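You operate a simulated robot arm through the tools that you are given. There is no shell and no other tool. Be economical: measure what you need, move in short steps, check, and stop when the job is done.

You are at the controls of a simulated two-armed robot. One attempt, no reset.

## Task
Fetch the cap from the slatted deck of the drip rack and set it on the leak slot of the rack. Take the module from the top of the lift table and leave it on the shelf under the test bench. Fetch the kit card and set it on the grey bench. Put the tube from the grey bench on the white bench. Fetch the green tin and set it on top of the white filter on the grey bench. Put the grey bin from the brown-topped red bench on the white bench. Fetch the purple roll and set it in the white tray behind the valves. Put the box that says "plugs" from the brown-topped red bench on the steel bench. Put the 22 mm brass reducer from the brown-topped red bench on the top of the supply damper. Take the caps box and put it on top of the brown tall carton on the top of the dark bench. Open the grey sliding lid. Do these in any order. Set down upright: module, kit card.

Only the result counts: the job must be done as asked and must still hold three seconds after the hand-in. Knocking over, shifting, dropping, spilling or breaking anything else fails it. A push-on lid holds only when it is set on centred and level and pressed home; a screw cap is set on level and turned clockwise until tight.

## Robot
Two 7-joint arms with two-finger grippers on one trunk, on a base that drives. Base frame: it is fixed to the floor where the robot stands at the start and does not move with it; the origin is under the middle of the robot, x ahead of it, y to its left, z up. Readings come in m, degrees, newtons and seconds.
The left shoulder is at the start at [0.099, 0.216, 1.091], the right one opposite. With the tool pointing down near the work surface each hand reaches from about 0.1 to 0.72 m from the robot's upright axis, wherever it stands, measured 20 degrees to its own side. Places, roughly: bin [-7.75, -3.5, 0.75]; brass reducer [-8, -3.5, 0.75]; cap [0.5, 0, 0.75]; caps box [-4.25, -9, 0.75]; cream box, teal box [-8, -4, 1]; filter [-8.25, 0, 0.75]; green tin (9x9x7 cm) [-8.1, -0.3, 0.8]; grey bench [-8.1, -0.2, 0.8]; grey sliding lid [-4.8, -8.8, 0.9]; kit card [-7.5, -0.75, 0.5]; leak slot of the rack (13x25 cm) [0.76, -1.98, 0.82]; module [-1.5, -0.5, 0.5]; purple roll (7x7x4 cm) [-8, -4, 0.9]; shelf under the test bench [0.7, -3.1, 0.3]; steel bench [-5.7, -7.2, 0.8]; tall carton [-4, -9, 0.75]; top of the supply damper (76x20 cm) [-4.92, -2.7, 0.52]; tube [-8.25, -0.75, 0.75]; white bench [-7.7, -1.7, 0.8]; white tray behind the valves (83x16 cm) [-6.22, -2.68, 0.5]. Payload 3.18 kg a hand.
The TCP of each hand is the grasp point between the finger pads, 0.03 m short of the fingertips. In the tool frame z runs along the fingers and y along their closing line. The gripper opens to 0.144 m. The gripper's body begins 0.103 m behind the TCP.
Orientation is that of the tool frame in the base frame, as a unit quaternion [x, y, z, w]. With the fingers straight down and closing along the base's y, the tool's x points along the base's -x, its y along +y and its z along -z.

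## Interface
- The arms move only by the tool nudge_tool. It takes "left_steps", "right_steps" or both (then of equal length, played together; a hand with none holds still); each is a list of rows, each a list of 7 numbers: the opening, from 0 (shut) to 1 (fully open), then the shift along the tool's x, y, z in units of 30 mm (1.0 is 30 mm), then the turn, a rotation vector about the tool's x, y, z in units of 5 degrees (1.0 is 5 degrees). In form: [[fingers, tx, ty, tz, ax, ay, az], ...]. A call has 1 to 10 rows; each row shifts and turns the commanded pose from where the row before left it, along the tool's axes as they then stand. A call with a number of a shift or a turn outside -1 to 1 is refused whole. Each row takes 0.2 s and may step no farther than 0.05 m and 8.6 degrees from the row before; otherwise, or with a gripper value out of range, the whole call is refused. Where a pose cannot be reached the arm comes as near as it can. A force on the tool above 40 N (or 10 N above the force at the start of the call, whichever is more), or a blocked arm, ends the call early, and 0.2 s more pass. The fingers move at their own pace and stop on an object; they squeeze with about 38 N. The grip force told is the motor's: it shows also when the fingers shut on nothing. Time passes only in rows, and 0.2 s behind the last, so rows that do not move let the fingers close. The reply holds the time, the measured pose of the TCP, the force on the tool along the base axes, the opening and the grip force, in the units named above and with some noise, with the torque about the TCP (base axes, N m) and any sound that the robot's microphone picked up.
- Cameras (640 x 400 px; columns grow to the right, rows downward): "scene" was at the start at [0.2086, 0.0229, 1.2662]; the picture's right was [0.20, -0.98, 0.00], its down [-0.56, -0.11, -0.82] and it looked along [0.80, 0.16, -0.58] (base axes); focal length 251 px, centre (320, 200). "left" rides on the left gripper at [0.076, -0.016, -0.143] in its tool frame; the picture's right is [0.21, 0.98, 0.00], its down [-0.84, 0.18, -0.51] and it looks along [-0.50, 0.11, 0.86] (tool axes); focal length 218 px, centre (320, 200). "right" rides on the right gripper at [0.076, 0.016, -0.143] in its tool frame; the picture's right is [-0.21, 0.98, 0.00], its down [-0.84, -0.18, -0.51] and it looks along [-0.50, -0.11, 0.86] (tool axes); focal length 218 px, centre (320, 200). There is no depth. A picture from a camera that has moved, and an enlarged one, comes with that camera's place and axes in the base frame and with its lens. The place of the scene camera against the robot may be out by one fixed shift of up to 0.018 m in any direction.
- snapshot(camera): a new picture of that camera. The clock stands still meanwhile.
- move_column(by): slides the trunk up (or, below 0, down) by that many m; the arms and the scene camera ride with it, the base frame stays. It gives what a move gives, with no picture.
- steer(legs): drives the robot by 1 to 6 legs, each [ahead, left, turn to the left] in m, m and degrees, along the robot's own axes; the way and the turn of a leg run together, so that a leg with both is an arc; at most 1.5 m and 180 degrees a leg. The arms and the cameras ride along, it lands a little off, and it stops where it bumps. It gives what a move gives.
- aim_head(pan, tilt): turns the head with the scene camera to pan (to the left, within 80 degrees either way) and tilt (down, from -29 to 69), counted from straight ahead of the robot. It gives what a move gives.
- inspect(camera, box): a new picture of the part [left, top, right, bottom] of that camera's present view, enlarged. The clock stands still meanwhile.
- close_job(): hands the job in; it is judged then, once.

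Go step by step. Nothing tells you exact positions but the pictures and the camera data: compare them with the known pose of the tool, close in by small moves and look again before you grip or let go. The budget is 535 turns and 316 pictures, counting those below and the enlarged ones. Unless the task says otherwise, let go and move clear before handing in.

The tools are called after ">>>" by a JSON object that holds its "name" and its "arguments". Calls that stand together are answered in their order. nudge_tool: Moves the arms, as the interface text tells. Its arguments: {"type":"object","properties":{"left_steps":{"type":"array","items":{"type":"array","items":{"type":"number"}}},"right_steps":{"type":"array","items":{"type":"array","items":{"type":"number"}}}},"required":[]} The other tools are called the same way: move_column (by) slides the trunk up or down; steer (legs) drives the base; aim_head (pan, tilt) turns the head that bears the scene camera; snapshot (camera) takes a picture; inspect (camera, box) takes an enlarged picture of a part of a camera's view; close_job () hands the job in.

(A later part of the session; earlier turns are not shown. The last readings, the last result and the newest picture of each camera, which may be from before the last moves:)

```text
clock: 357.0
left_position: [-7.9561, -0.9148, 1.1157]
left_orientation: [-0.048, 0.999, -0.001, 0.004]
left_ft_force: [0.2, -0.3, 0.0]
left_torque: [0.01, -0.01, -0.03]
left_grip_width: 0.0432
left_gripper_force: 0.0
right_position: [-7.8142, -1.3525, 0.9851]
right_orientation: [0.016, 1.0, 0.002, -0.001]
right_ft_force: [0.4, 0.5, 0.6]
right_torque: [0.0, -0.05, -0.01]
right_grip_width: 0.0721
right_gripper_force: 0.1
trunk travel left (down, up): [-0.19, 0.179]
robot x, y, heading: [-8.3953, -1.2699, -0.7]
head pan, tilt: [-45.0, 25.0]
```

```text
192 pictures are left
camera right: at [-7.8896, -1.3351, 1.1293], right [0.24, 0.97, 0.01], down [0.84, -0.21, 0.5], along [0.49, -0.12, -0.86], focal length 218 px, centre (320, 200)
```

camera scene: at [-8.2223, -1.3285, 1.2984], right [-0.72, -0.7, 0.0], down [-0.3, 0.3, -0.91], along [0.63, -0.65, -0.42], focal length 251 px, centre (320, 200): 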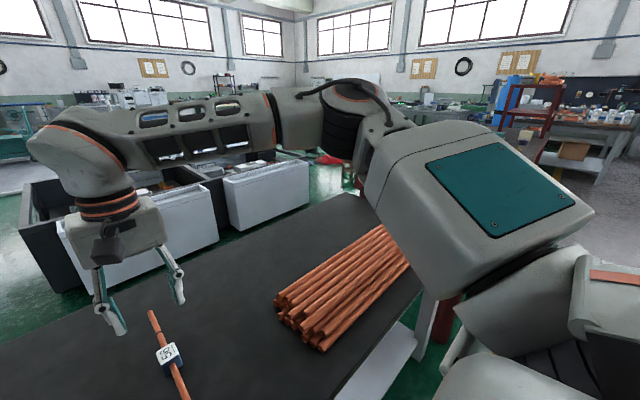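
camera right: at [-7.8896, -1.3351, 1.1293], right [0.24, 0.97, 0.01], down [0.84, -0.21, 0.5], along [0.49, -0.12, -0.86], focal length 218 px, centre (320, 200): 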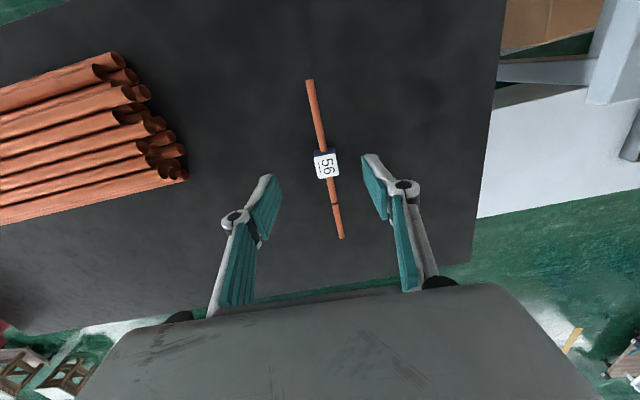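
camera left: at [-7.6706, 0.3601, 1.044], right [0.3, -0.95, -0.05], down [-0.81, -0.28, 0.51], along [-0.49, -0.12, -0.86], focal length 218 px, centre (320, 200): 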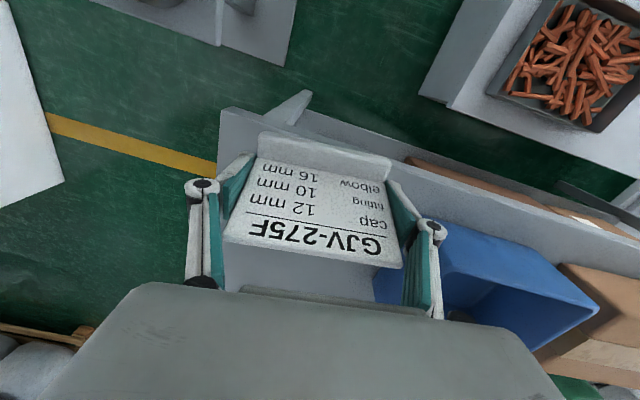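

The tube is on the white bench. Next is the red bench to the south; I'll back out and drive along the aisle.

>>> {"name": "steer", "arguments": {"legs": [[-0.4, 0, 0.7], [0, -1.0, 0]]}}

>>> {"name": "aim_head", "arguments": {"pan": -60, "tilt": 25}}

>>> {"name": "snapshot", "arguments": {"camera": "scene"}}

>>> {"name": "aim_head", "arguments": {"pan": -15, "tilt": 30}}

>>> {"name": "snapshot", "arguments": {"camera": "scene"}}

```text
clock: 368.2
left_position: [-8.3492, -1.9133, 1.1152]
left_orientation: [-0.058, 0.998, 0.0, 0.004]
left_ft_force: [-0.2, -0.1, -0.6]
left_torque: [0.0, -0.02, -0.07]
left_grip_width: 0.0434
left_gripper_force: 0.0
right_position: [-8.198, -2.3479, 0.9858]
right_orientation: [0.006, 1.0, 0.004, -0.001]
right_ft_force: [-0.2, 0.6, -0.4]
right_torque: [-0.01, 0.0, -0.02]
right_grip_width: 0.0719
right_gripper_force: 0.0
trunk travel left (down, up): [-0.19, 0.179]
robot x, y, heading: [-8.7795, -2.2761, 0.4]
head pan, tilt: [-45.0, 25.0]
```

```text
clock: 369.0
left_position: [-8.3487, -1.914, 1.1156]
left_orientation: [-0.058, 0.998, -0.001, 0.004]
left_ft_force: [-0.6, -0.1, -0.4]
left_torque: [-0.04, 0.03, 0.03]
left_grip_width: 0.0431
left_gripper_force: 0.1
right_position: [-8.1981, -2.3481, 0.9871]
right_orientation: [0.004, 1.0, 0.002, -0.001]
right_ft_force: [0.2, 0.4, -0.2]
right_torque: [-0.01, 0.01, -0.02]
right_grip_width: 0.072
right_gripper_force: 0.1
trunk travel left (down, up): [-0.19, 0.179]
robot x, y, heading: [-8.7797, -2.2738, 0.7]
head pan, tilt: [-60.0, 25.0]
```

```text
191 pictures are left
camera scene: at [-8.6247, -2.3473, 1.2984], right [-0.86, -0.51, 0.0], down [-0.21, 0.36, -0.91], along [0.46, -0.78, -0.42], focal length 251 px, centre (320, 200)
```

scene: 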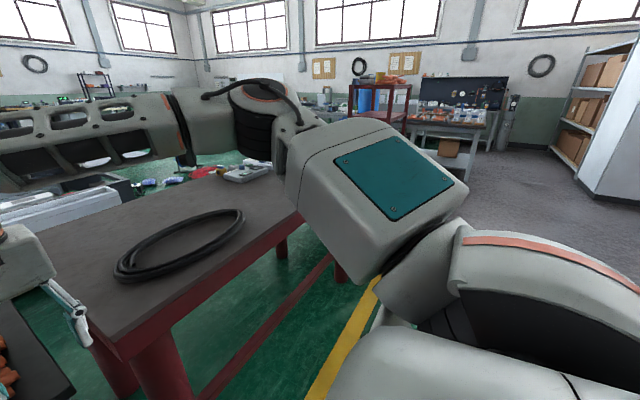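

```text
clock: 370.1
left_position: [-8.3491, -1.9134, 1.1163]
left_orientation: [-0.058, 0.998, -0.001, 0.005]
left_ft_force: [-0.8, 0.3, 0.5]
left_torque: [0.02, -0.04, 0.01]
left_grip_width: 0.043
left_gripper_force: 0.1
right_position: [-8.1978, -2.3489, 0.9867]
right_orientation: [0.006, 1.0, 0.003, 0.0]
right_ft_force: [-0.1, 0.4, 0.2]
right_torque: [-0.02, 0.0, 0.0]
right_grip_width: 0.0718
right_gripper_force: 0.1
trunk travel left (down, up): [-0.19, 0.179]
robot x, y, heading: [-8.7796, -2.2753, 0.4]
head pan, tilt: [-15.0, 30.0]
```

```text
190 pictures are left
camera scene: at [-8.584, -2.2907, 1.2905], right [-0.25, -0.97, 0.0], down [-0.48, 0.13, -0.87], along [0.84, -0.22, -0.5], focal length 251 px, centre (320, 200)
```

scene: 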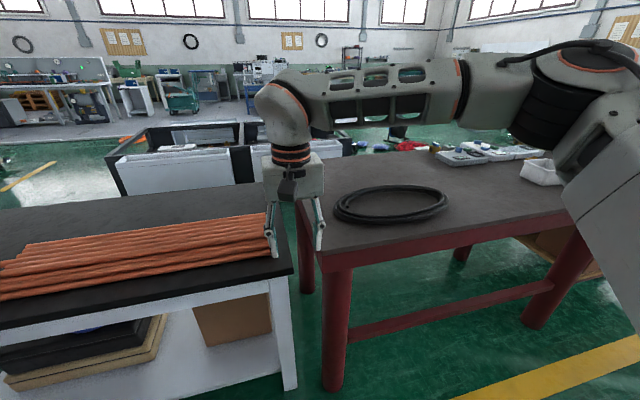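

I'll raise and retract the right hand, continue south and look at the bench from above.

>>> {"name": "nudge_tool", "arguments": {"right_steps": [[0.5, 0.9, 0, -1, 0, 0, 0], [0.5, 0.9, 0, -1, 0, 0, 0], [0.5, 0.9, 0, -1, 0, 0, 0], [0.5, 0.9, 0, -1, 0, 0, 0], [0.5, 0.9, 0, -1, 0, 0, 0], [0.5, 0.9, 0, -1, 0, 0, 0]]}}

>>> {"name": "steer", "arguments": {"legs": [[0, -1.15, 0]]}}

>>> {"name": "snapshot", "arguments": {"camera": "scene"}}

```text
clock: 371.5
left_position: [-8.351, -1.9129, 1.117]
left_orientation: [-0.058, 0.998, -0.001, 0.005]
left_ft_force: [-0.3, -0.2, -0.1]
left_torque: [-0.02, -0.03, 0.0]
left_grip_width: 0.0436
left_gripper_force: 0.1
right_position: [-8.3602, -2.3478, 1.1672]
right_orientation: [0.005, 1.0, 0.002, -0.001]
right_ft_force: [0.2, 0.5, 0.2]
right_torque: [0.01, -0.03, 0.02]
right_grip_width: 0.0723
right_gripper_force: 0.1
trunk travel left (down, up): [-0.19, 0.179]
robot x, y, heading: [-8.7801, -2.2719, 0.3]
head pan, tilt: [-15.0, 30.0]
```

```text
clock: 381.8
left_position: [-8.3415, -3.0579, 1.1164]
left_orientation: [-0.055, 0.998, -0.001, 0.004]
left_ft_force: [0.0, -0.6, 0.0]
left_torque: [0.0, 0.05, -0.02]
left_grip_width: 0.043
left_gripper_force: 0.1
right_position: [-8.3549, -3.4905, 1.1661]
right_orientation: [0.009, 1.0, 0.003, 0.0]
right_ft_force: [0.2, 0.1, -0.2]
right_torque: [-0.02, 0.01, 0.01]
right_grip_width: 0.072
right_gripper_force: 0.1
trunk travel left (down, up): [-0.19, 0.179]
robot x, y, heading: [-8.7714, -3.4134, -0.1]
head pan, tilt: [-15.0, 30.0]
```

```text
189 pictures are left
camera scene: at [-8.5794, -3.4325, 1.2904], right [-0.26, -0.97, 0.0], down [-0.48, 0.13, -0.87], along [0.84, -0.22, -0.5], focal length 251 px, centre (320, 200)
```

scene: 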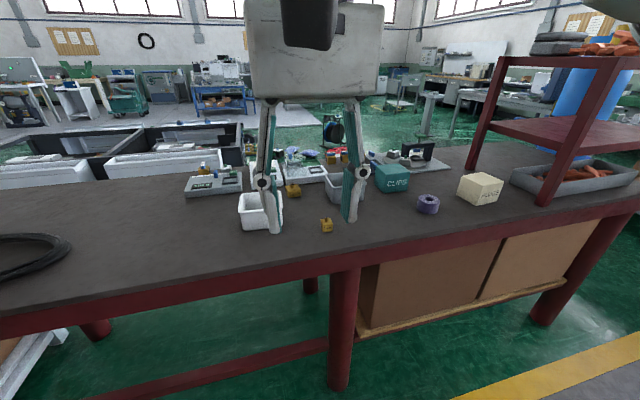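

I see the purple roll, a teal CLIPS box, a cream box and trays. I'll move the right hand aside and enlarge.

>>> {"name": "nudge_tool", "arguments": {"right_steps": [[0.5, 0.5, -1, -0.5, 0, 0, 0], [0.5, 0.5, -1, -0.5, 0, 0, 0], [0.5, 0.5, -1, 0, 0, 0, 0], [0.5, 0, -1, 0, 0, 0, 0], [0.5, 0, -1, 0, 0, 0, 0], [0.5, 0, -1, 0, 0, 0, 0]]}}

>>> {"name": "aim_head", "arguments": {"pan": -15, "tilt": 38}}

>>> {"name": "snapshot", "arguments": {"camera": "scene"}}

>>> {"name": "inspect", "arguments": {"camera": "scene", "box": [170, 90, 490, 260]}}

```text
clock: 383.2
left_position: [-8.3416, -3.0584, 1.1156]
left_orientation: [-0.055, 0.998, 0.0, 0.004]
left_ft_force: [0.7, -0.3, 0.1]
left_torque: [0.01, -0.01, 0.04]
left_grip_width: 0.0431
left_gripper_force: 0.1
right_position: [-8.4049, -3.6703, 1.1938]
right_orientation: [0.008, 1.0, 0.004, -0.001]
right_ft_force: [-0.8, -1.1, -0.2]
right_torque: [-0.01, -0.02, 0.02]
right_grip_width: 0.072
right_gripper_force: 0.0
trunk travel left (down, up): [-0.19, 0.179]
robot x, y, heading: [-8.7743, -3.4159, -0.0]
head pan, tilt: [-15.0, 30.0]
```

```text
clock: 383.9
left_position: [-8.3418, -3.0581, 1.1168]
left_orientation: [-0.055, 0.998, -0.002, 0.004]
left_ft_force: [-0.1, -0.8, -0.3]
left_torque: [-0.02, -0.03, 0.0]
left_grip_width: 0.0433
left_gripper_force: 0.0
right_position: [-8.4033, -3.6695, 1.1935]
right_orientation: [0.008, 1.0, 0.004, -0.001]
right_ft_force: [1.1, 0.1, 0.2]
right_torque: [0.0, 0.02, 0.0]
right_grip_width: 0.0722
right_gripper_force: 0.1
trunk travel left (down, up): [-0.19, 0.179]
robot x, y, heading: [-8.7764, -3.4139, 0.2]
head pan, tilt: [-15.0, 38.0]
```

```text
188 pictures are left
camera scene: at [-8.5833, -3.4313, 1.2781], right [-0.26, -0.97, 0.0], down [-0.59, 0.16, -0.79], along [0.76, -0.2, -0.62], focal length 251 px, centre (320, 200)
```

scene: 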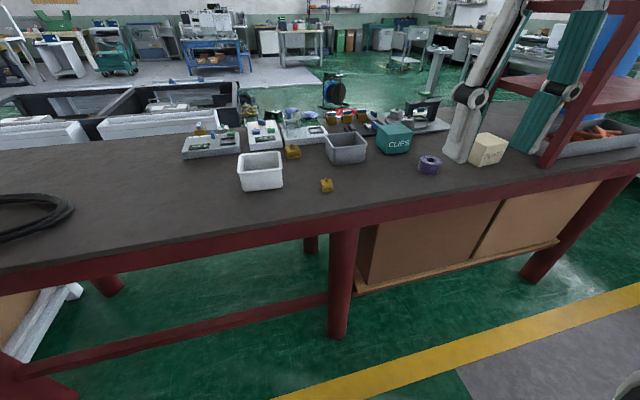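

```text
2.00 times, centred on (330, 175) of scene
camera zoom: at [-8.5833, -3.4313, 1.2781], right [-0.26, -0.97, 0.0], down [-0.59, 0.16, -0.79], along [0.76, -0.2, -0.62], focal length 501 px, centre (300, 250)
```

zoom: 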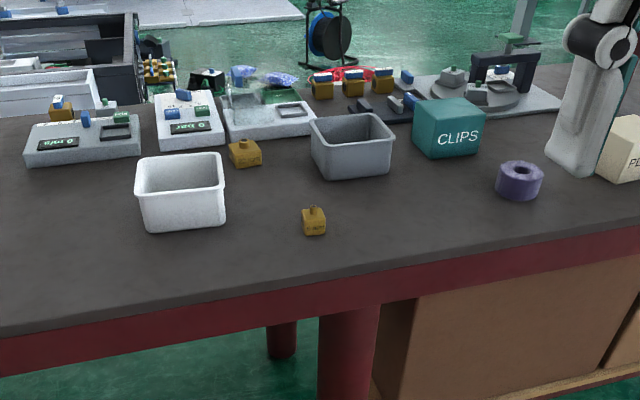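

>>> {"name": "inspect", "arguments": {"camera": "scene", "box": [270, 140, 350, 200]}}

>>> {"name": "inspect", "arguments": {"camera": "scene", "box": [380, 110, 520, 190]}}

>>> {"name": "snapshot", "arguments": {"camera": "right"}}

```text
6.67 times, centred on (310, 170) of scene
camera zoom: at [-8.5833, -3.4313, 1.2781], right [-0.26, -0.97, 0.0], down [-0.59, 0.16, -0.79], along [0.76, -0.2, -0.62], focal length 1671 px, centre (387, 400)
```

zoom: 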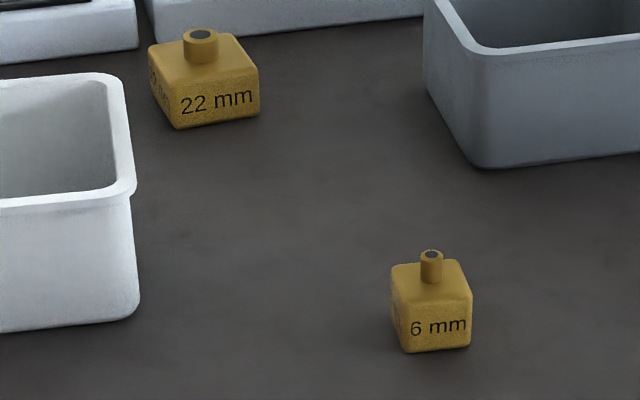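

```text
4.57 times, centred on (450, 150) of scene
camera zoom: at [-8.5833, -3.4313, 1.2781], right [-0.26, -0.97, 0.0], down [-0.59, 0.16, -0.79], along [0.76, -0.2, -0.62], focal length 1146 px, centre (-274, 429)
```

zoom: 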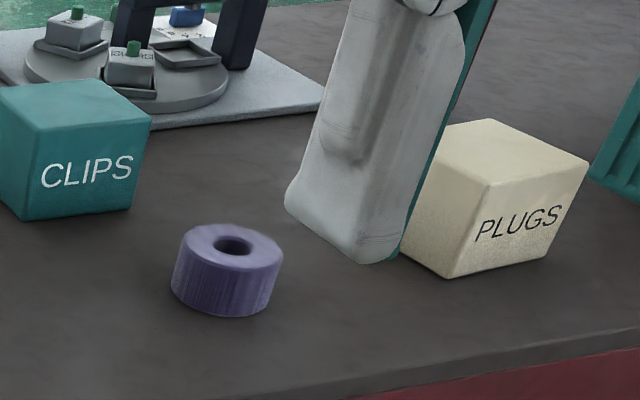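

```text
184 pictures are left
camera right: at [-8.4785, -3.6531, 1.338], right [0.23, 0.97, 0.01], down [0.84, -0.2, 0.5], along [0.49, -0.11, -0.86], focal length 218 px, centre (320, 200)
```

right: 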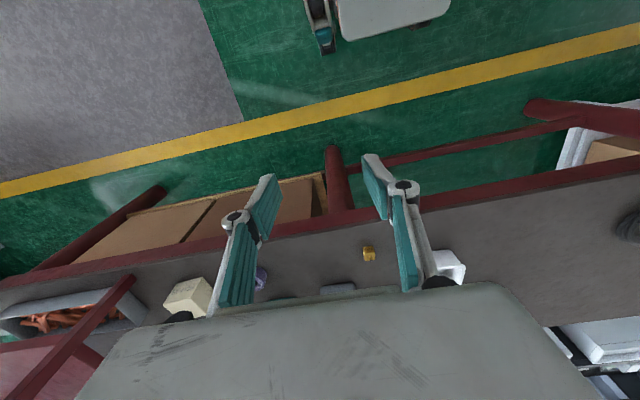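

The 22 mm reducer is the rear brass piece, the grey bin stands right of it and the cream box says PLUGS. I'll start with the grey bin: drive in and look with the right hand's camera.

>>> {"name": "steer", "arguments": {"legs": [[0.33, -0.1, 0]]}}

>>> {"name": "nudge_tool", "arguments": {"right_steps": [[0.5, -0.9, 0.3, 0.5, 0, 0, 0], [0.5, -0.9, 0.3, 0.5, 0, 0, 0], [0.5, -0.9, 0.3, 0.5, 0, 0, 0], [0.5, -0.9, 0.2, 0.5, 0, 0, 0], [0.5, -0.9, 0, 0.5, 0, 0, 0], [0.5, -0.6, 0, 0.5, 0, 0, 0]]}}

>>> {"name": "snapshot", "arguments": {"camera": "right"}}

>>> {"name": "snapshot", "arguments": {"camera": "scene"}}

```text
clock: 386.1
left_position: [-8.0143, -3.1577, 1.1156]
left_orientation: [-0.055, 0.998, -0.002, 0.005]
left_ft_force: [0.0, -0.5, -0.6]
left_torque: [-0.03, 0.02, 0.03]
left_grip_width: 0.0432
left_gripper_force: 0.0
right_position: [-8.0752, -3.7707, 1.1943]
right_orientation: [0.009, 1.0, 0.004, -0.002]
right_ft_force: [0.0, 0.4, 1.0]
right_torque: [0.01, 0.04, -0.01]
right_grip_width: 0.0719
right_gripper_force: 0.1
trunk travel left (down, up): [-0.19, 0.179]
robot x, y, heading: [-8.4473, -3.5142, -0.1]
head pan, tilt: [-15.0, 38.0]
```

```text
clock: 387.5
left_position: [-8.0141, -3.1575, 1.115]
left_orientation: [-0.054, 0.999, -0.001, 0.005]
left_ft_force: [0.2, -0.8, -1.2]
left_torque: [0.03, 0.04, 0.0]
left_grip_width: 0.0432
left_gripper_force: 0.0
right_position: [-7.9226, -3.739, 1.1043]
right_orientation: [0.009, 1.0, 0.002, -0.002]
right_ft_force: [1.7, -0.7, -0.7]
right_torque: [0.01, 0.03, 0.0]
right_grip_width: 0.0719
right_gripper_force: 0.1
trunk travel left (down, up): [-0.19, 0.179]
robot x, y, heading: [-8.4484, -3.5158, -0.1]
head pan, tilt: [-15.0, 38.0]
```

```text
183 pictures are left
camera right: at [-7.9977, -3.7215, 1.2483], right [0.23, 0.97, 0.0], down [0.84, -0.2, 0.5], along [0.49, -0.11, -0.86], focal length 218 px, centre (320, 200)
```

right: 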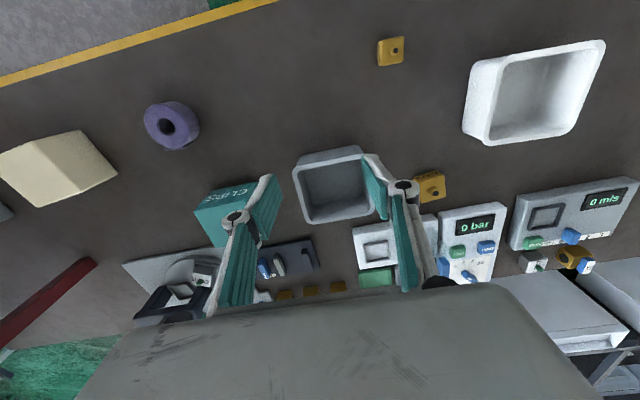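

```text
182 pictures are left
camera scene: at [-8.256, -3.5318, 1.2779], right [-0.26, -0.97, 0.0], down [-0.6, 0.16, -0.79], along [0.76, -0.2, -0.62], focal length 251 px, centre (320, 200)
```

scene: 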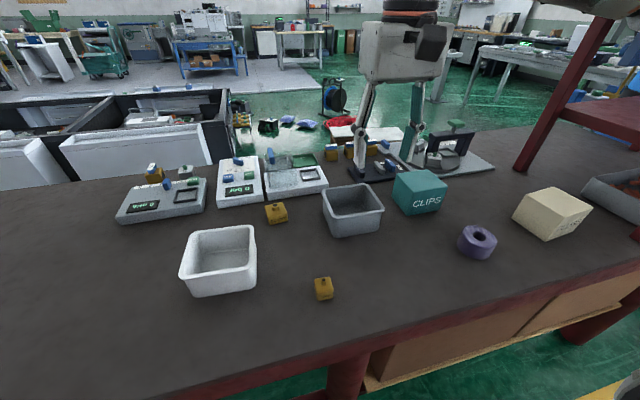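

The grey bin's rim is about 0.12 m wide at (−7.815, −3.73), so it fits between open fingers. I'll approach with the gripper fully open.

>>> {"name": "nudge_tool", "arguments": {"right_steps": [[1, -0.9, 0.1, 0, 0, 0, 0], [1, -0.9, 0.1, 0.3, 0, 0, 0], [1, -0.9, 0.1, 0.8, 0, 0, 0], [1, -0.9, 0, 1, 0, 0, 0], [1, 0, 0, 1, 0, 0, 0]]}}

>>> {"name": "snapshot", "arguments": {"camera": "right"}}

>>> {"name": "inspect", "arguments": {"camera": "scene", "box": [250, 80, 470, 250]}}

```text
clock: 388.7
left_position: [-8.0147, -3.1574, 1.1164]
left_orientation: [-0.055, 0.998, -0.001, 0.005]
left_ft_force: [-0.9, -0.4, -1.0]
left_torque: [0.03, 0.02, 0.0]
left_grip_width: 0.0433
left_gripper_force: 0.0
right_position: [-7.8143, -3.7334, 1.012]
right_orientation: [0.009, 1.0, 0.003, -0.001]
right_ft_force: [0.0, 0.5, -0.6]
right_torque: [0.02, 0.0, -0.01]
right_grip_width: 0.1441
right_gripper_force: 0.3
trunk travel left (down, up): [-0.19, 0.179]
robot x, y, heading: [-8.4478, -3.5148, 0.2]
head pan, tilt: [-15.0, 38.0]
```

```text
181 pictures are left
camera right: at [-7.8912, -3.7166, 1.1559], right [0.23, 0.97, 0.01], down [0.84, -0.2, 0.5], along [0.49, -0.11, -0.86], focal length 218 px, centre (320, 200)
```

right: 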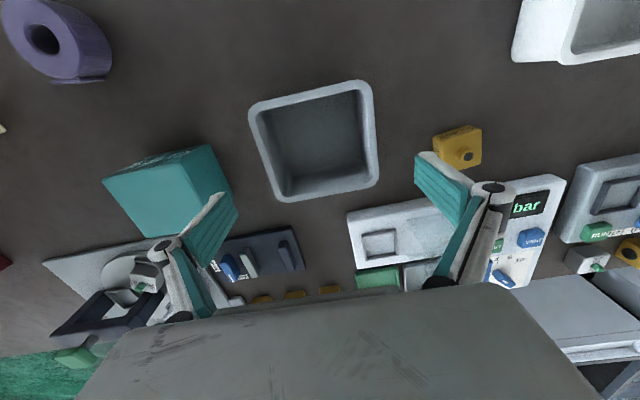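

```text
2.35 times, centred on (360, 165) of scene
camera zoom: at [-8.2564, -3.5323, 1.278], right [-0.26, -0.97, 0.0], down [-0.59, 0.16, -0.79], along [0.76, -0.2, -0.62], focal length 590 px, centre (226, 282)
```

zoom: 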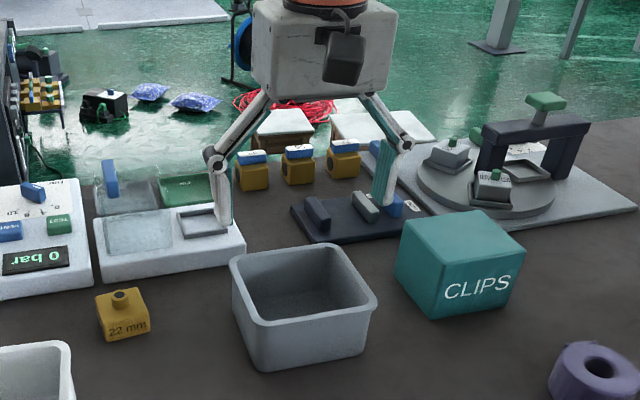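

The bin is nearly as wide as my opening, so I'll pinch its left (+y) wall instead, with one finger inside.

>>> {"name": "nudge_tool", "arguments": {"right_steps": [[0.4, 0, 0.8, 0, 0, 0, 0], [0.4, 0, 0.8, 0, 0, 0, 0], [0.4, 0, 0.65, 1, 0, 0, 0], [0.4, 0, 0, 1, 0, 0, 0]]}}

>>> {"name": "snapshot", "arguments": {"camera": "right"}}

>>> {"name": "inspect", "arguments": {"camera": "scene", "box": [250, 80, 470, 250]}}

```text
clock: 389.7
left_position: [-8.0151, -3.1578, 1.1163]
left_orientation: [-0.054, 0.999, -0.001, 0.005]
left_ft_force: [0.2, -0.2, 0.5]
left_torque: [0.0, 0.0, -0.02]
left_grip_width: 0.0433
left_gripper_force: 0.0
right_position: [-7.8153, -3.6656, 0.9524]
right_orientation: [0.008, 1.0, 0.004, -0.002]
right_ft_force: [-1.0, -0.3, -0.3]
right_torque: [0.01, 0.01, 0.02]
right_grip_width: 0.0575
right_gripper_force: 0.0
trunk travel left (down, up): [-0.19, 0.179]
robot x, y, heading: [-8.4502, -3.5167, -0.2]
head pan, tilt: [-15.0, 38.0]
```

```text
179 pictures are left
camera right: at [-7.8901, -3.648, 1.0959], right [0.23, 0.97, 0.01], down [0.84, -0.2, 0.5], along [0.49, -0.11, -0.86], focal length 218 px, centre (320, 200)
```

right: 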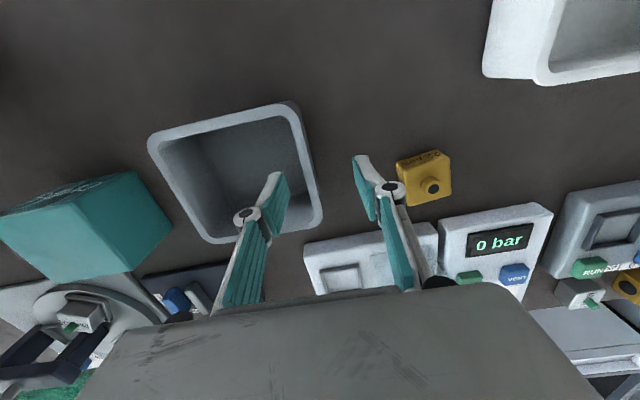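

```text
2.35 times, centred on (360, 165) of scene
camera zoom: at [-8.2562, -3.5323, 1.278], right [-0.26, -0.97, 0.0], down [-0.59, 0.16, -0.79], along [0.76, -0.2, -0.62], focal length 590 px, centre (226, 282)
```

zoom: 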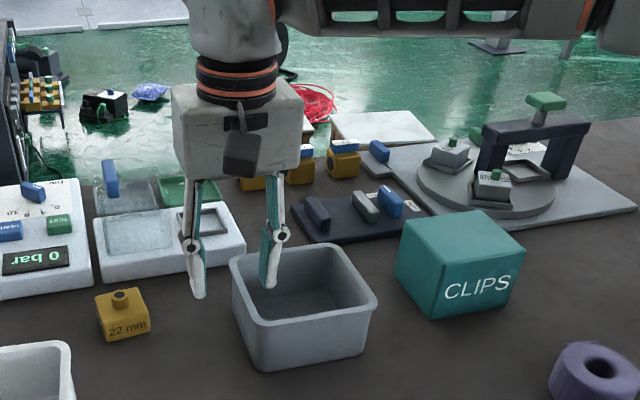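

Straddled; a 1 cm shift, then down and pinch.

>>> {"name": "nudge_tool", "arguments": {"right_steps": [[0.4, 0, -0.35, 0.7, 0, 0, 0], [0.4, 0, 0, 1, 0, 0, 0], [0.4, 0, 0, 0.8, 0, 0, 0]]}}

>>> {"name": "snapshot", "arguments": {"camera": "right"}}

>>> {"name": "inspect", "arguments": {"camera": "scene", "box": [250, 80, 470, 250]}}

```text
clock: 390.5
left_position: [-8.0174, -3.1586, 1.119]
left_orientation: [-0.055, 0.998, -0.002, 0.007]
left_ft_force: [-0.4, 0.4, 0.6]
left_torque: [0.02, -0.01, 0.02]
left_grip_width: 0.0433
left_gripper_force: 0.1
right_position: [-7.8128, -3.6748, 0.8828]
right_orientation: [0.01, 1.0, 0.004, 0.005]
right_ft_force: [1.3, -5.3, 23.6]
right_torque: [-0.96, 0.07, 0.16]
right_grip_width: 0.0631
right_gripper_force: 3.5
trunk travel left (down, up): [-0.19, 0.179]
robot x, y, heading: [-8.4485, -3.5153, -0.1]
head pan, tilt: [-15.0, 38.0]
```

```text
177 pictures are left
camera right: at [-7.8908, -3.6589, 1.0256], right [0.23, 0.97, 0.01], down [0.83, -0.2, 0.51], along [0.5, -0.11, -0.86], focal length 218 px, centre (320, 200)
```

right: 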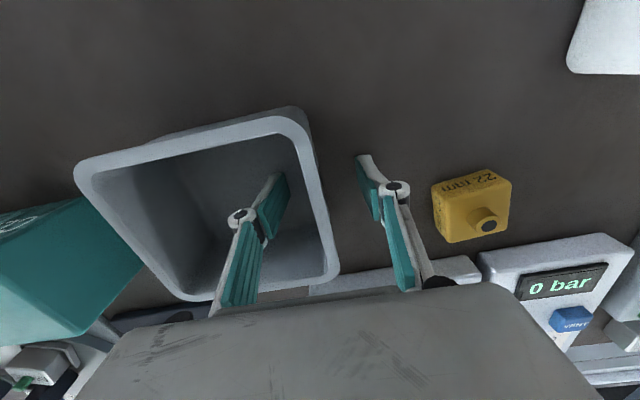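

```text
2.35 times, centred on (360, 165) of scene
camera zoom: at [-8.2599, -3.5321, 1.2795], right [-0.26, -0.97, 0.0], down [-0.59, 0.16, -0.79], along [0.76, -0.2, -0.61], focal length 590 px, centre (226, 282)
```

zoom: 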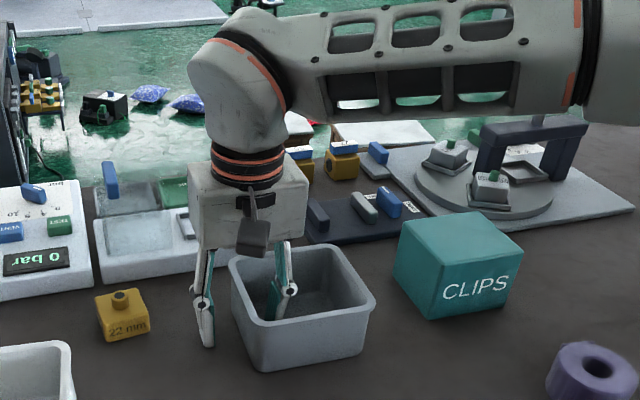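

The inner finger touches the bin's floor. I'll raise 6 mm and close on the wall.

>>> {"name": "nudge_tool", "arguments": {"right_steps": [[0.4, 0, 0, -0.25, 0, 0, 0], [0.2, 0, 0, 0, 0, 0, 0], [0, 0, 0, 0, 0, 0, 0], [0, 0, 0, 0, 0, 0, 0]]}}

>>> {"name": "snapshot", "arguments": {"camera": "right"}}

```text
clock: 391.5
left_position: [-8.0147, -3.1575, 1.1153]
left_orientation: [-0.055, 0.998, -0.002, 0.004]
left_ft_force: [0.3, 0.4, 0.5]
left_torque: [0.02, 0.01, 0.01]
left_grip_width: 0.0431
left_gripper_force: 0.1
right_position: [-7.8147, -3.6751, 0.8822]
right_orientation: [0.009, 1.0, 0.003, -0.002]
right_ft_force: [-0.9, 0.7, -0.1]
right_torque: [0.05, 0.06, -0.01]
right_grip_width: 0.0057
right_gripper_force: 34.5
trunk travel left (down, up): [-0.19, 0.179]
robot x, y, heading: [-8.4464, -3.5187, 0.2]
head pan, tilt: [-15.0, 38.0]
```

```text
175 pictures are left
camera right: at [-7.8897, -3.658, 1.0261], right [0.23, 0.97, 0.0], down [0.84, -0.2, 0.5], along [0.49, -0.11, -0.86], focal length 218 px, centre (320, 200)
```

right: 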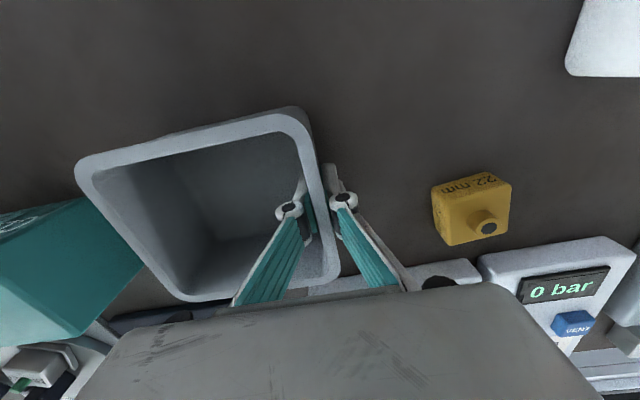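

Wall pinched. I'll lift slowly and check.

>>> {"name": "nudge_tool", "arguments": {"right_steps": [[0, 0, 0, -0.3, 0, 0, 0], [0, 0, 0, -0.5, 0, 0, 0], [0, 0, 0, -0.8, 0, 0, 0], [0, 0, 0, -1, 0, 0, 0], [0, 0, 0, -1, 0, 0, 0], [0, 0, 0, -1, 0, 0, 0], [0, 0, 0, -1, 0, 0, 0]]}}

>>> {"name": "snapshot", "arguments": {"camera": "right"}}

>>> {"name": "snapshot", "arguments": {"camera": "scene"}}

```text
clock: 393.1
left_position: [-8.0151, -3.1574, 1.1164]
left_orientation: [-0.055, 0.998, -0.001, 0.005]
left_ft_force: [-0.4, 0.1, 0.1]
left_torque: [0.02, -0.01, -0.01]
left_grip_width: 0.0432
left_gripper_force: 0.1
right_position: [-7.8151, -3.6753, 1.052]
right_orientation: [0.008, 1.0, 0.004, -0.001]
right_ft_force: [-0.6, 0.7, -1.4]
right_torque: [0.07, -0.04, 0.01]
right_grip_width: 0.0062
right_gripper_force: 35.3
trunk travel left (down, up): [-0.19, 0.179]
robot x, y, heading: [-8.4502, -3.5149, -0.4]
head pan, tilt: [-15.0, 38.0]
```

```text
174 pictures are left
camera right: at [-7.8897, -3.6591, 1.1956], right [0.22, 0.97, 0.01], down [0.84, -0.2, 0.5], along [0.49, -0.11, -0.86], focal length 218 px, centre (320, 200)
```

right: 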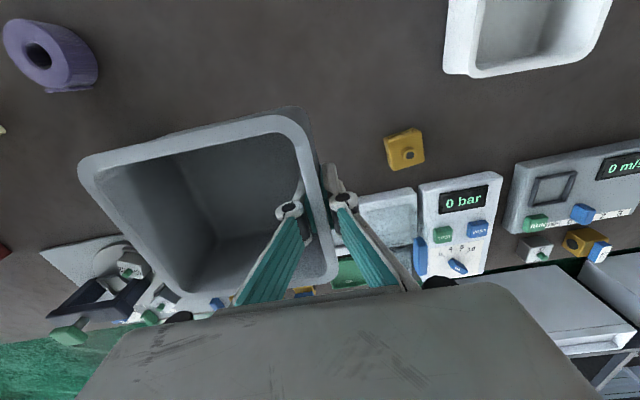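

```text
173 pictures are left
camera scene: at [-8.2573, -3.5316, 1.2783], right [-0.26, -0.97, 0.0], down [-0.59, 0.16, -0.79], along [0.76, -0.2, -0.62], focal length 251 px, centre (320, 200)
```

scene: 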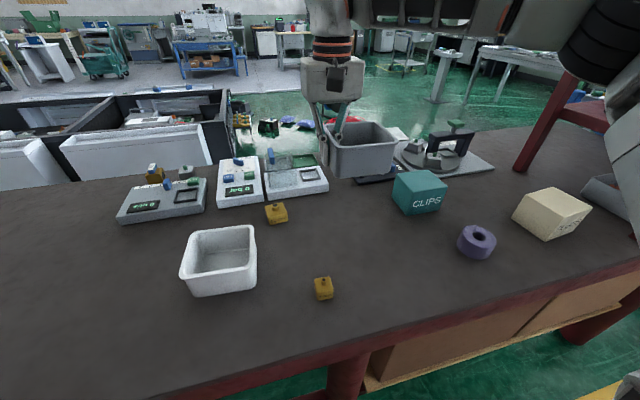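

Bin is secure. I'll carry it back along the aisle to the white bench, to the free strip beyond the copper bars.

>>> {"name": "nudge_tool", "arguments": {"right_steps": [[0, 0.9, 0, -0.3, 0, 0, 0], [0, 0.9, 0, -0.3, 0, 0, 0], [0, 0.9, 0, -0.3, 0, 0, 0], [0, 0.9, 0, -0.3, 0, 0, 0], [0, 0.9, 0, -0.3, 0, 0, 0]]}}

>>> {"name": "steer", "arguments": {"legs": [[-0.32, 0, 0.3], [0, 0.95, 0], [0, 0.98, 0], [0.48, 0, 0]]}}

>>> {"name": "snapshot", "arguments": {"camera": "scene"}}

>>> {"name": "snapshot", "arguments": {"camera": "right"}}

```text
clock: 394.3
left_position: [-8.0147, -3.1588, 1.1166]
left_orientation: [-0.054, 0.999, -0.001, 0.006]
left_ft_force: [-0.2, 0.6, -0.5]
left_torque: [-0.03, 0.01, -0.01]
left_grip_width: 0.0432
left_gripper_force: 0.1
right_position: [-7.9482, -3.6755, 1.0981]
right_orientation: [0.009, 1.0, 0.004, -0.002]
right_ft_force: [-0.4, 0.6, -1.2]
right_torque: [0.1, 0.0, 0.02]
right_grip_width: 0.0062
right_gripper_force: 35.7
trunk travel left (down, up): [-0.19, 0.179]
robot x, y, heading: [-8.449, -3.5149, 0.1]
head pan, tilt: [-15.0, 38.0]
```

```text
clock: 415.9
left_position: [-7.886, -1.2122, 1.1158]
left_orientation: [-0.054, 0.999, -0.001, 0.005]
left_ft_force: [0.2, 0.1, -0.8]
left_torque: [0.02, 0.03, -0.03]
left_grip_width: 0.0432
left_gripper_force: 0.0
right_position: [-7.8202, -1.7285, 1.0971]
right_orientation: [0.01, 1.0, 0.004, 0.0]
right_ft_force: [0.0, -0.1, -1.9]
right_torque: [0.07, 0.05, 0.0]
right_grip_width: 0.0059
right_gripper_force: 34.8
trunk travel left (down, up): [-0.19, 0.179]
robot x, y, heading: [-8.3193, -1.5664, -0.2]
head pan, tilt: [-15.0, 38.0]
```

```text
172 pictures are left
camera scene: at [-8.1286, -1.5845, 1.2781], right [-0.26, -0.97, 0.0], down [-0.59, 0.16, -0.79], along [0.76, -0.21, -0.62], focal length 251 px, centre (320, 200)
```

scene: 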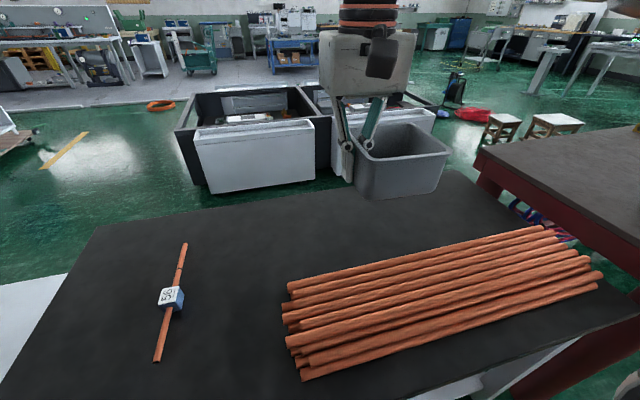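

```text
171 pictures are left
camera right: at [-7.895, -1.711, 1.2408], right [0.23, 0.97, 0.01], down [0.84, -0.2, 0.5], along [0.49, -0.11, -0.86], focal length 218 px, centre (320, 200)
```

right: 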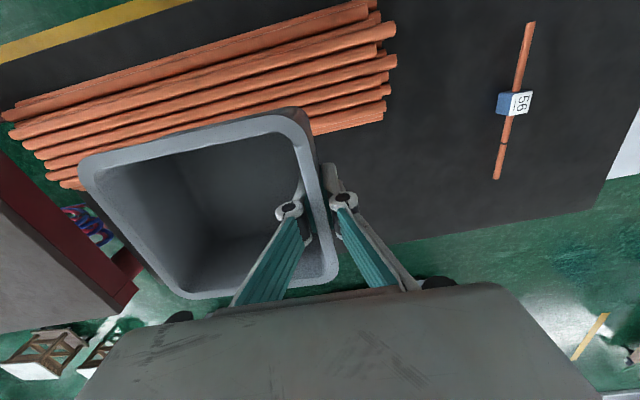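

I'll move a bit closer, extend to the free strip and lower the bin.

>>> {"name": "steer", "arguments": {"legs": [[0.06, 0, 0]]}}

>>> {"name": "nudge_tool", "arguments": {"right_steps": [[0, -0.9, 0.5, 0.2, 0, 0, 0], [0, -0.9, 0.5, 0.2, 0, 0, 0], [0, -0.9, 0.5, 0.5, 0, 0, 0], [0, -0.9, 0.5, 1, 0, 0, 0], [0, -0.9, 0.5, 1, 0, 0, 0], [0, -0.5, 0.5, 1, 0, 0, 0], [0, 0, 0, 1, 0, 0, 0], [0, 0, 0, 1, 0, 0, 0], [0, 0, 0, 1, 0, 0, 0], [0, 0, 0, 1, 0, 0, 0]]}}

>>> {"name": "snapshot", "arguments": {"camera": "scene"}}

```text
clock: 416.9
left_position: [-7.8514, -1.2096, 1.1154]
left_orientation: [-0.055, 0.998, -0.002, 0.004]
left_ft_force: [-0.7, 0.6, 1.0]
left_torque: [0.0, -0.07, 0.01]
left_grip_width: 0.0432
left_gripper_force: 0.0
right_position: [-7.7833, -1.7281, 1.0963]
right_orientation: [0.011, 1.0, 0.002, -0.004]
right_ft_force: [-1.0, 0.6, -1.0]
right_torque: [0.04, -0.04, -0.02]
right_grip_width: 0.0061
right_gripper_force: 34.6
trunk travel left (down, up): [-0.19, 0.179]
robot x, y, heading: [-8.2867, -1.5661, 0.1]
head pan, tilt: [-15.0, 38.0]
stopped in leg 1: the robot was blocked; the commanded pose is now the measured one
```

```text
clock: 419.1
left_position: [-7.8505, -1.212, 1.1137]
left_orientation: [-0.054, 0.999, -0.001, 0.002]
left_ft_force: [-0.1, -0.8, 0.1]
left_torque: [0.01, 0.02, 0.01]
left_grip_width: 0.043
left_gripper_force: 0.2
right_position: [-7.6311, -1.6401, 0.8565]
right_orientation: [0.01, 1.0, 0.002, -0.003]
right_ft_force: [-0.3, -0.7, -1.3]
right_torque: [0.06, 0.01, 0.05]
right_grip_width: 0.0062
right_gripper_force: 34.9
trunk travel left (down, up): [-0.19, 0.179]
robot x, y, heading: [-8.284, -1.5711, -0.0]
head pan, tilt: [-15.0, 38.0]
```

```text
170 pictures are left
camera scene: at [-8.0925, -1.5849, 1.2779], right [-0.26, -0.97, 0.0], down [-0.6, 0.16, -0.79], along [0.76, -0.2, -0.62], focal length 251 px, centre (320, 200)
```

scene: 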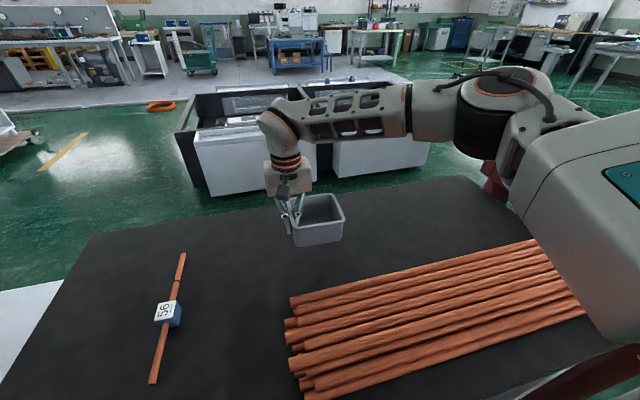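

I touched the bench's frame with my base, so I'll back off 2 cm and then lower the bin to contact.

>>> {"name": "steer", "arguments": {"legs": [[-0.02, 0, 0]]}}

>>> {"name": "nudge_tool", "arguments": {"right_steps": [[0, 0, 0, 0.8, 0, 0, 0], [0, 0, 0, 0.5, 0, 0, 0], [0, 0, 0, 0.3, 0, 0, 0], [0, 0, 0, 0.2, 0, 0, 0], [0, 0, 0, 0.2, 0, 0, 0], [0, 0, 0, 0.2, 0, 0, 0], [0, 0, 0, 0.2, 0, 0, 0]]}}

>>> {"name": "inspect", "arguments": {"camera": "scene", "box": [240, 130, 400, 270]}}

```text
clock: 419.9
left_position: [-7.8706, -1.2107, 1.1145]
left_orientation: [-0.055, 0.999, 0.0, 0.003]
left_ft_force: [-0.1, -0.3, 0.6]
left_torque: [0.01, -0.04, 0.0]
left_grip_width: 0.0431
left_gripper_force: 0.0
right_position: [-7.6522, -1.6417, 0.8574]
right_orientation: [0.01, 1.0, 0.003, -0.003]
right_ft_force: [-0.3, 0.6, -1.2]
right_torque: [0.09, -0.01, -0.02]
right_grip_width: 0.0059
right_gripper_force: 34.5
trunk travel left (down, up): [-0.19, 0.179]
robot x, y, heading: [-8.3071, -1.5707, 0.1]
head pan, tilt: [-15.0, 38.0]
```

```text
clock: 421.5
left_position: [-7.8736, -1.2106, 1.1188]
left_orientation: [-0.055, 0.998, -0.001, 0.006]
left_ft_force: [0.5, 0.1, 0.8]
left_torque: [-0.03, -0.02, 0.02]
left_grip_width: 0.0431
left_gripper_force: 0.0
right_position: [-7.6527, -1.6419, 0.7911]
right_orientation: [0.011, 1.0, 0.003, 0.001]
right_ft_force: [-4.4, -3.4, 31.1]
right_torque: [-0.09, 0.66, 0.02]
right_grip_width: 0.0061
right_gripper_force: 35.5
trunk travel left (down, up): [-0.19, 0.179]
robot x, y, heading: [-8.3053, -1.5702, -0.1]
head pan, tilt: [-15.0, 38.0]
```

```text
2.86 times, centred on (320, 200) of scene
camera zoom: at [-8.1162, -1.585, 1.2796], right [-0.26, -0.97, 0.0], down [-0.59, 0.16, -0.79], along [0.76, -0.2, -0.61], focal length 716 px, centre (320, 200)
```

zoom: 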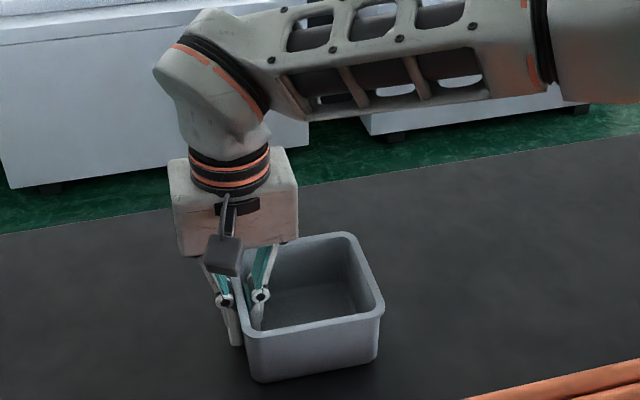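

Contact. I'll release and rise.

>>> {"name": "nudge_tool", "arguments": {"right_steps": [[0, 0, 0, -0.1, 0, 0, 0], [0.25, 0, 0, 0, 0, 0, 0], [0.3, 0, 0, 0, 0, 0, 0], [0.3, 0, 0, -0.7, 0, 0, 0], [0.3, 0, 0, -1, 0, 0, 0], [0.3, 0, 0, -1, 0, 0, 0], [0.3, 0, 0, -1, 0, 0, 0], [0.3, 0.5, 0, -1, 0, 0, 0], [0.3, 0.9, 0, -1, 0, 0, 0], [0.3, 0.9, 0, -1, 0, 0, 0]]}}

>>> {"name": "nudge_tool", "arguments": {"right_steps": [[0.3, 0.9, 0, -0.7, 0, 0, 0], [0.3, 0.9, 0, -0.7, 0, 0, 0], [0.3, 0.9, 0, -0.7, 0, 0, 0], [0.3, 0.9, 0, -0.7, 0, 0, 0], [0.3, 0.9, 0, 0, 0, 0, 0]]}}

>>> {"name": "snapshot", "arguments": {"camera": "scene"}}

```text
clock: 423.7
left_position: [-7.8717, -1.2105, 1.1154]
left_orientation: [-0.054, 0.999, 0.0, 0.003]
left_ft_force: [-0.6, -0.1, -0.5]
left_torque: [0.02, -0.02, -0.05]
left_grip_width: 0.0432
left_gripper_force: 0.1
right_position: [-7.7201, -1.64, 0.9905]
right_orientation: [0.009, 1.0, 0.002, -0.003]
right_ft_force: [0.5, -0.4, 0.2]
right_torque: [-0.03, -0.06, -0.01]
right_grip_width: 0.0431
right_gripper_force: 0.1
trunk travel left (down, up): [-0.19, 0.179]
robot x, y, heading: [-8.3056, -1.5695, 0.2]
head pan, tilt: [-15.0, 38.0]
```

```text
clock: 424.9
left_position: [-7.8708, -1.2119, 1.1155]
left_orientation: [-0.054, 0.999, -0.001, 0.004]
left_ft_force: [-0.9, 0.6, 1.0]
left_torque: [-0.02, 0.0, -0.03]
left_grip_width: 0.0433
left_gripper_force: 0.1
right_position: [-7.8569, -1.6378, 1.0742]
right_orientation: [0.01, 1.0, 0.001, -0.003]
right_ft_force: [-0.1, 0.1, -0.3]
right_torque: [-0.01, 0.02, 0.01]
right_grip_width: 0.0432
right_gripper_force: 0.1
trunk travel left (down, up): [-0.19, 0.179]
robot x, y, heading: [-8.3027, -1.565, -0.2]
head pan, tilt: [-15.0, 38.0]
```

```text
168 pictures are left
camera scene: at [-8.1126, -1.585, 1.2781], right [-0.26, -0.97, 0.0], down [-0.59, 0.16, -0.79], along [0.76, -0.2, -0.62], focal length 251 px, centre (320, 200)
```

scene: 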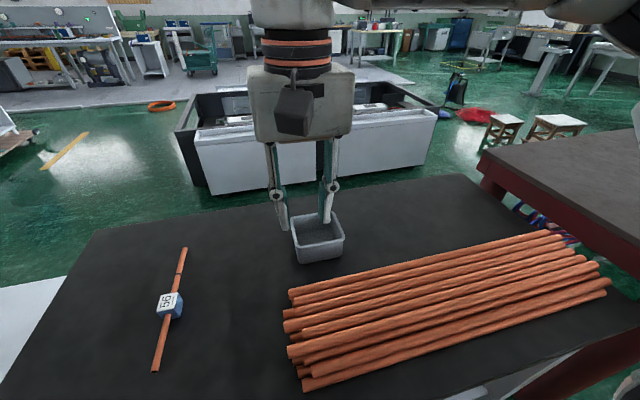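

The bin is on the white bench. Back to the red bench: the left hand will take the 22 mm reducer and the right hand the purple roll.

>>> {"name": "steer", "arguments": {"legs": [[-0.43, 0, 0.2], [0, -1.1, 0], [0, -1.1, 0]]}}

>>> {"name": "steer", "arguments": {"legs": [[0.33, 0, 0]]}}

>>> {"name": "snapshot", "arguments": {"camera": "scene"}}

>>> {"name": "snapshot", "arguments": {"camera": "left"}}

>>> {"name": "snapshot", "arguments": {"camera": "right"}}

```text
clock: 446.5
left_position: [-8.2959, -3.3987, 1.1146]
left_orientation: [-0.059, 0.998, -0.001, 0.002]
left_ft_force: [-0.6, 0.4, -0.3]
left_torque: [0.01, -0.05, -0.05]
left_grip_width: 0.0432
left_gripper_force: 0.1
right_position: [-8.2777, -3.8257, 1.0745]
right_orientation: [0.006, 1.0, 0.003, -0.004]
right_ft_force: [0.4, 0.3, 0.1]
right_torque: [-0.01, -0.03, 0.0]
right_grip_width: 0.0431
right_gripper_force: 0.1
trunk travel left (down, up): [-0.19, 0.179]
robot x, y, heading: [-8.7253, -3.7598, 0.4]
head pan, tilt: [-15.0, 38.0]
```

```text
clock: 448.7
left_position: [-7.9628, -3.3971, 1.1141]
left_orientation: [-0.059, 0.998, -0.001, 0.003]
left_ft_force: [0.8, 0.5, 0.0]
left_torque: [-0.03, 0.04, 0.02]
left_grip_width: 0.0432
left_gripper_force: 0.0
right_position: [-7.9449, -3.8227, 1.0736]
right_orientation: [0.006, 1.0, 0.003, -0.003]
right_ft_force: [0.5, 0.7, -0.1]
right_torque: [0.0, 0.03, 0.03]
right_grip_width: 0.0431
right_gripper_force: 0.0
trunk travel left (down, up): [-0.19, 0.179]
robot x, y, heading: [-8.3954, -3.7568, 0.6]
head pan, tilt: [-15.0, 38.0]
```

```text
167 pictures are left
camera scene: at [-8.2021, -3.7727, 1.2781], right [-0.25, -0.97, 0.0], down [-0.6, 0.15, -0.79], along [0.76, -0.2, -0.62], focal length 251 px, centre (320, 200)
```

scene: 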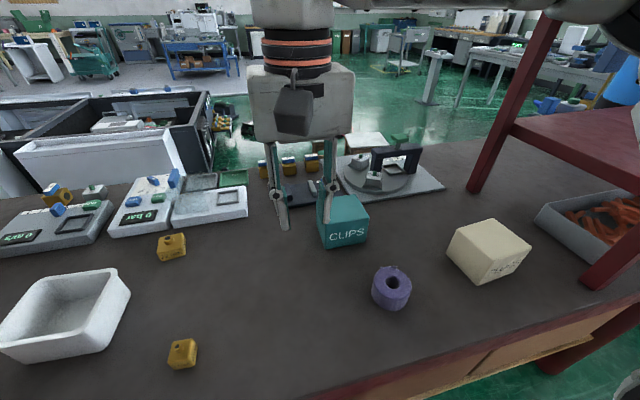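

```text
166 pictures are left
camera left: at [-8.037, -3.4224, 1.2573], right [-0.32, 0.95, 0.0], down [0.81, 0.28, 0.51], along [0.49, 0.16, -0.86], focal length 218 px, centre (320, 200)
```

left: 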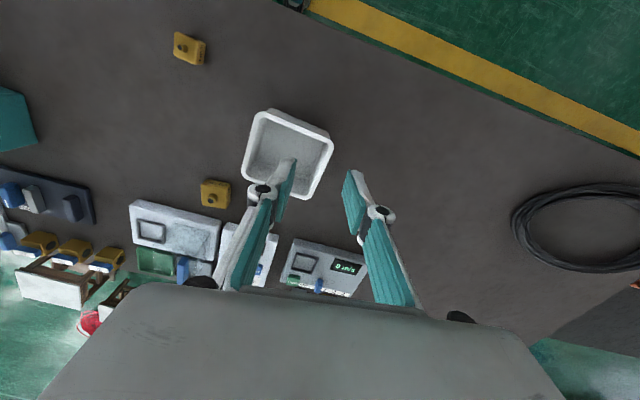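

```text
165 pictures are left
camera right: at [-8.0199, -3.8073, 1.2179], right [0.22, 0.98, 0.0], down [0.84, -0.19, 0.5], along [0.49, -0.11, -0.87], focal length 218 px, centre (320, 200)
```

right: 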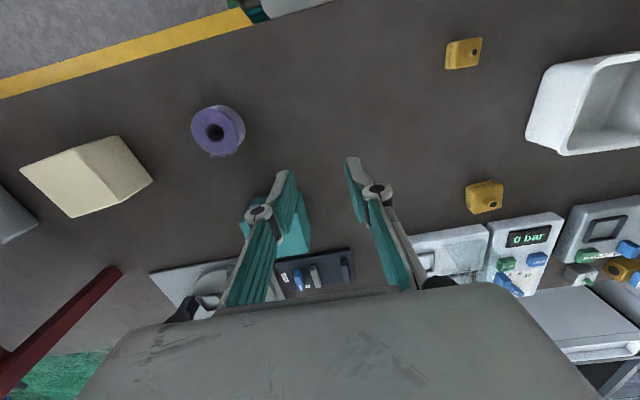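

Triangulated: the 22 mm reducer is at (−7.765, −3.557, 0.87) and the roll at (−7.98, −3.97). The bench top is at ≈0.845. Both hands go above their objects.

>>> {"name": "nudge_tool", "arguments": {"left_steps": [[0.6, -0.74, -0.76, 0.4, 0, 0, 0.17], [0.6, -0.74, -0.76, 0.4, 0, 0, 0.17], [0.6, -0.74, -0.76, 0.4, 0, 0, 0.17], [0.6, -0.74, -0.76, 0.4, 0, 0, 0.17], [0.6, -0.74, -0.76, 0.6, 0, 0, 0.17], [0.6, -0.74, -0.76, 0.6, 0, 0, 0.17], [0.6, -0.74, -0.76, 0.6, 0, 0, 0.17], [0.6, -0.74, -0.76, 0.6, 0, 0, 0.17]], "right_steps": [[0.75, 0.145, -0.62, 0.43, 0, 0, 0], [0.75, 0.145, -0.62, 0.43, 0, 0, 0], [0.75, 0.145, -0.62, 0.43, 0, 0, 0], [0.75, 0.145, -0.62, 0.43, 0, 0, 0], [0.75, 0.145, -0.62, 0.43, 0, 0, 0], [0.75, 0.145, -0.62, 0.43, 0, 0, 0], [0.75, 0.145, -0.62, 0.43, 0, 0, 0], [0.75, 0.145, -0.62, 0.43, 0, 0, 0]]}}

>>> {"name": "snapshot", "arguments": {"camera": "left"}}

>>> {"name": "snapshot", "arguments": {"camera": "right"}}

```text
clock: 450.5
left_position: [-7.7705, -3.5676, 0.9941]
left_orientation: [0.0, 1.0, 0.0, 0.002]
left_ft_force: [0.8, -0.9, 0.0]
left_torque: [0.04, -0.01, 0.0]
left_grip_width: 0.0863
left_gripper_force: 0.1
right_position: [-7.9802, -3.974, 0.97]
right_orientation: [0.007, 1.0, 0.003, -0.004]
right_ft_force: [-0.6, -0.7, 0.3]
right_torque: [0.02, 0.02, 0.01]
right_grip_width: 0.1079
right_gripper_force: 0.0
trunk travel left (down, up): [-0.19, 0.179]
robot x, y, heading: [-8.3928, -3.7564, 0.4]
head pan, tilt: [-15.0, 38.0]
```

```text
164 pictures are left
camera left: at [-7.8481, -3.585, 1.1369], right [-0.21, 0.98, 0.0], down [0.84, 0.18, 0.51], along [0.5, 0.11, -0.86], focal length 218 px, centre (320, 200)
```

left: 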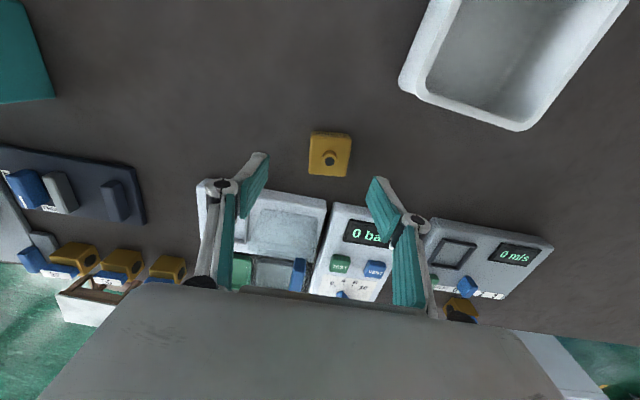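

```text
163 pictures are left
camera right: at [-8.056, -3.9571, 1.1132], right [0.22, 0.98, 0.0], down [0.84, -0.19, 0.5], along [0.49, -0.11, -0.87], focal length 218 px, centre (320, 200)
```

right: 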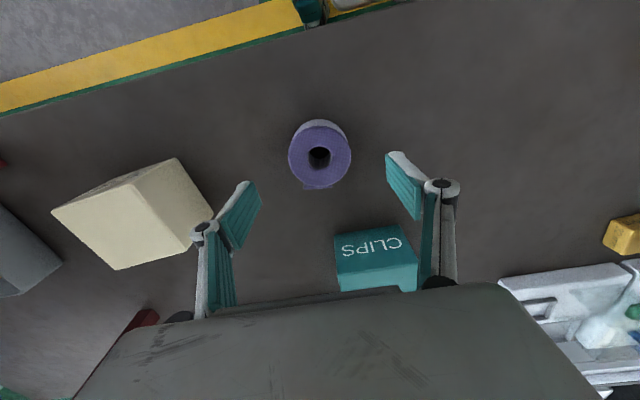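

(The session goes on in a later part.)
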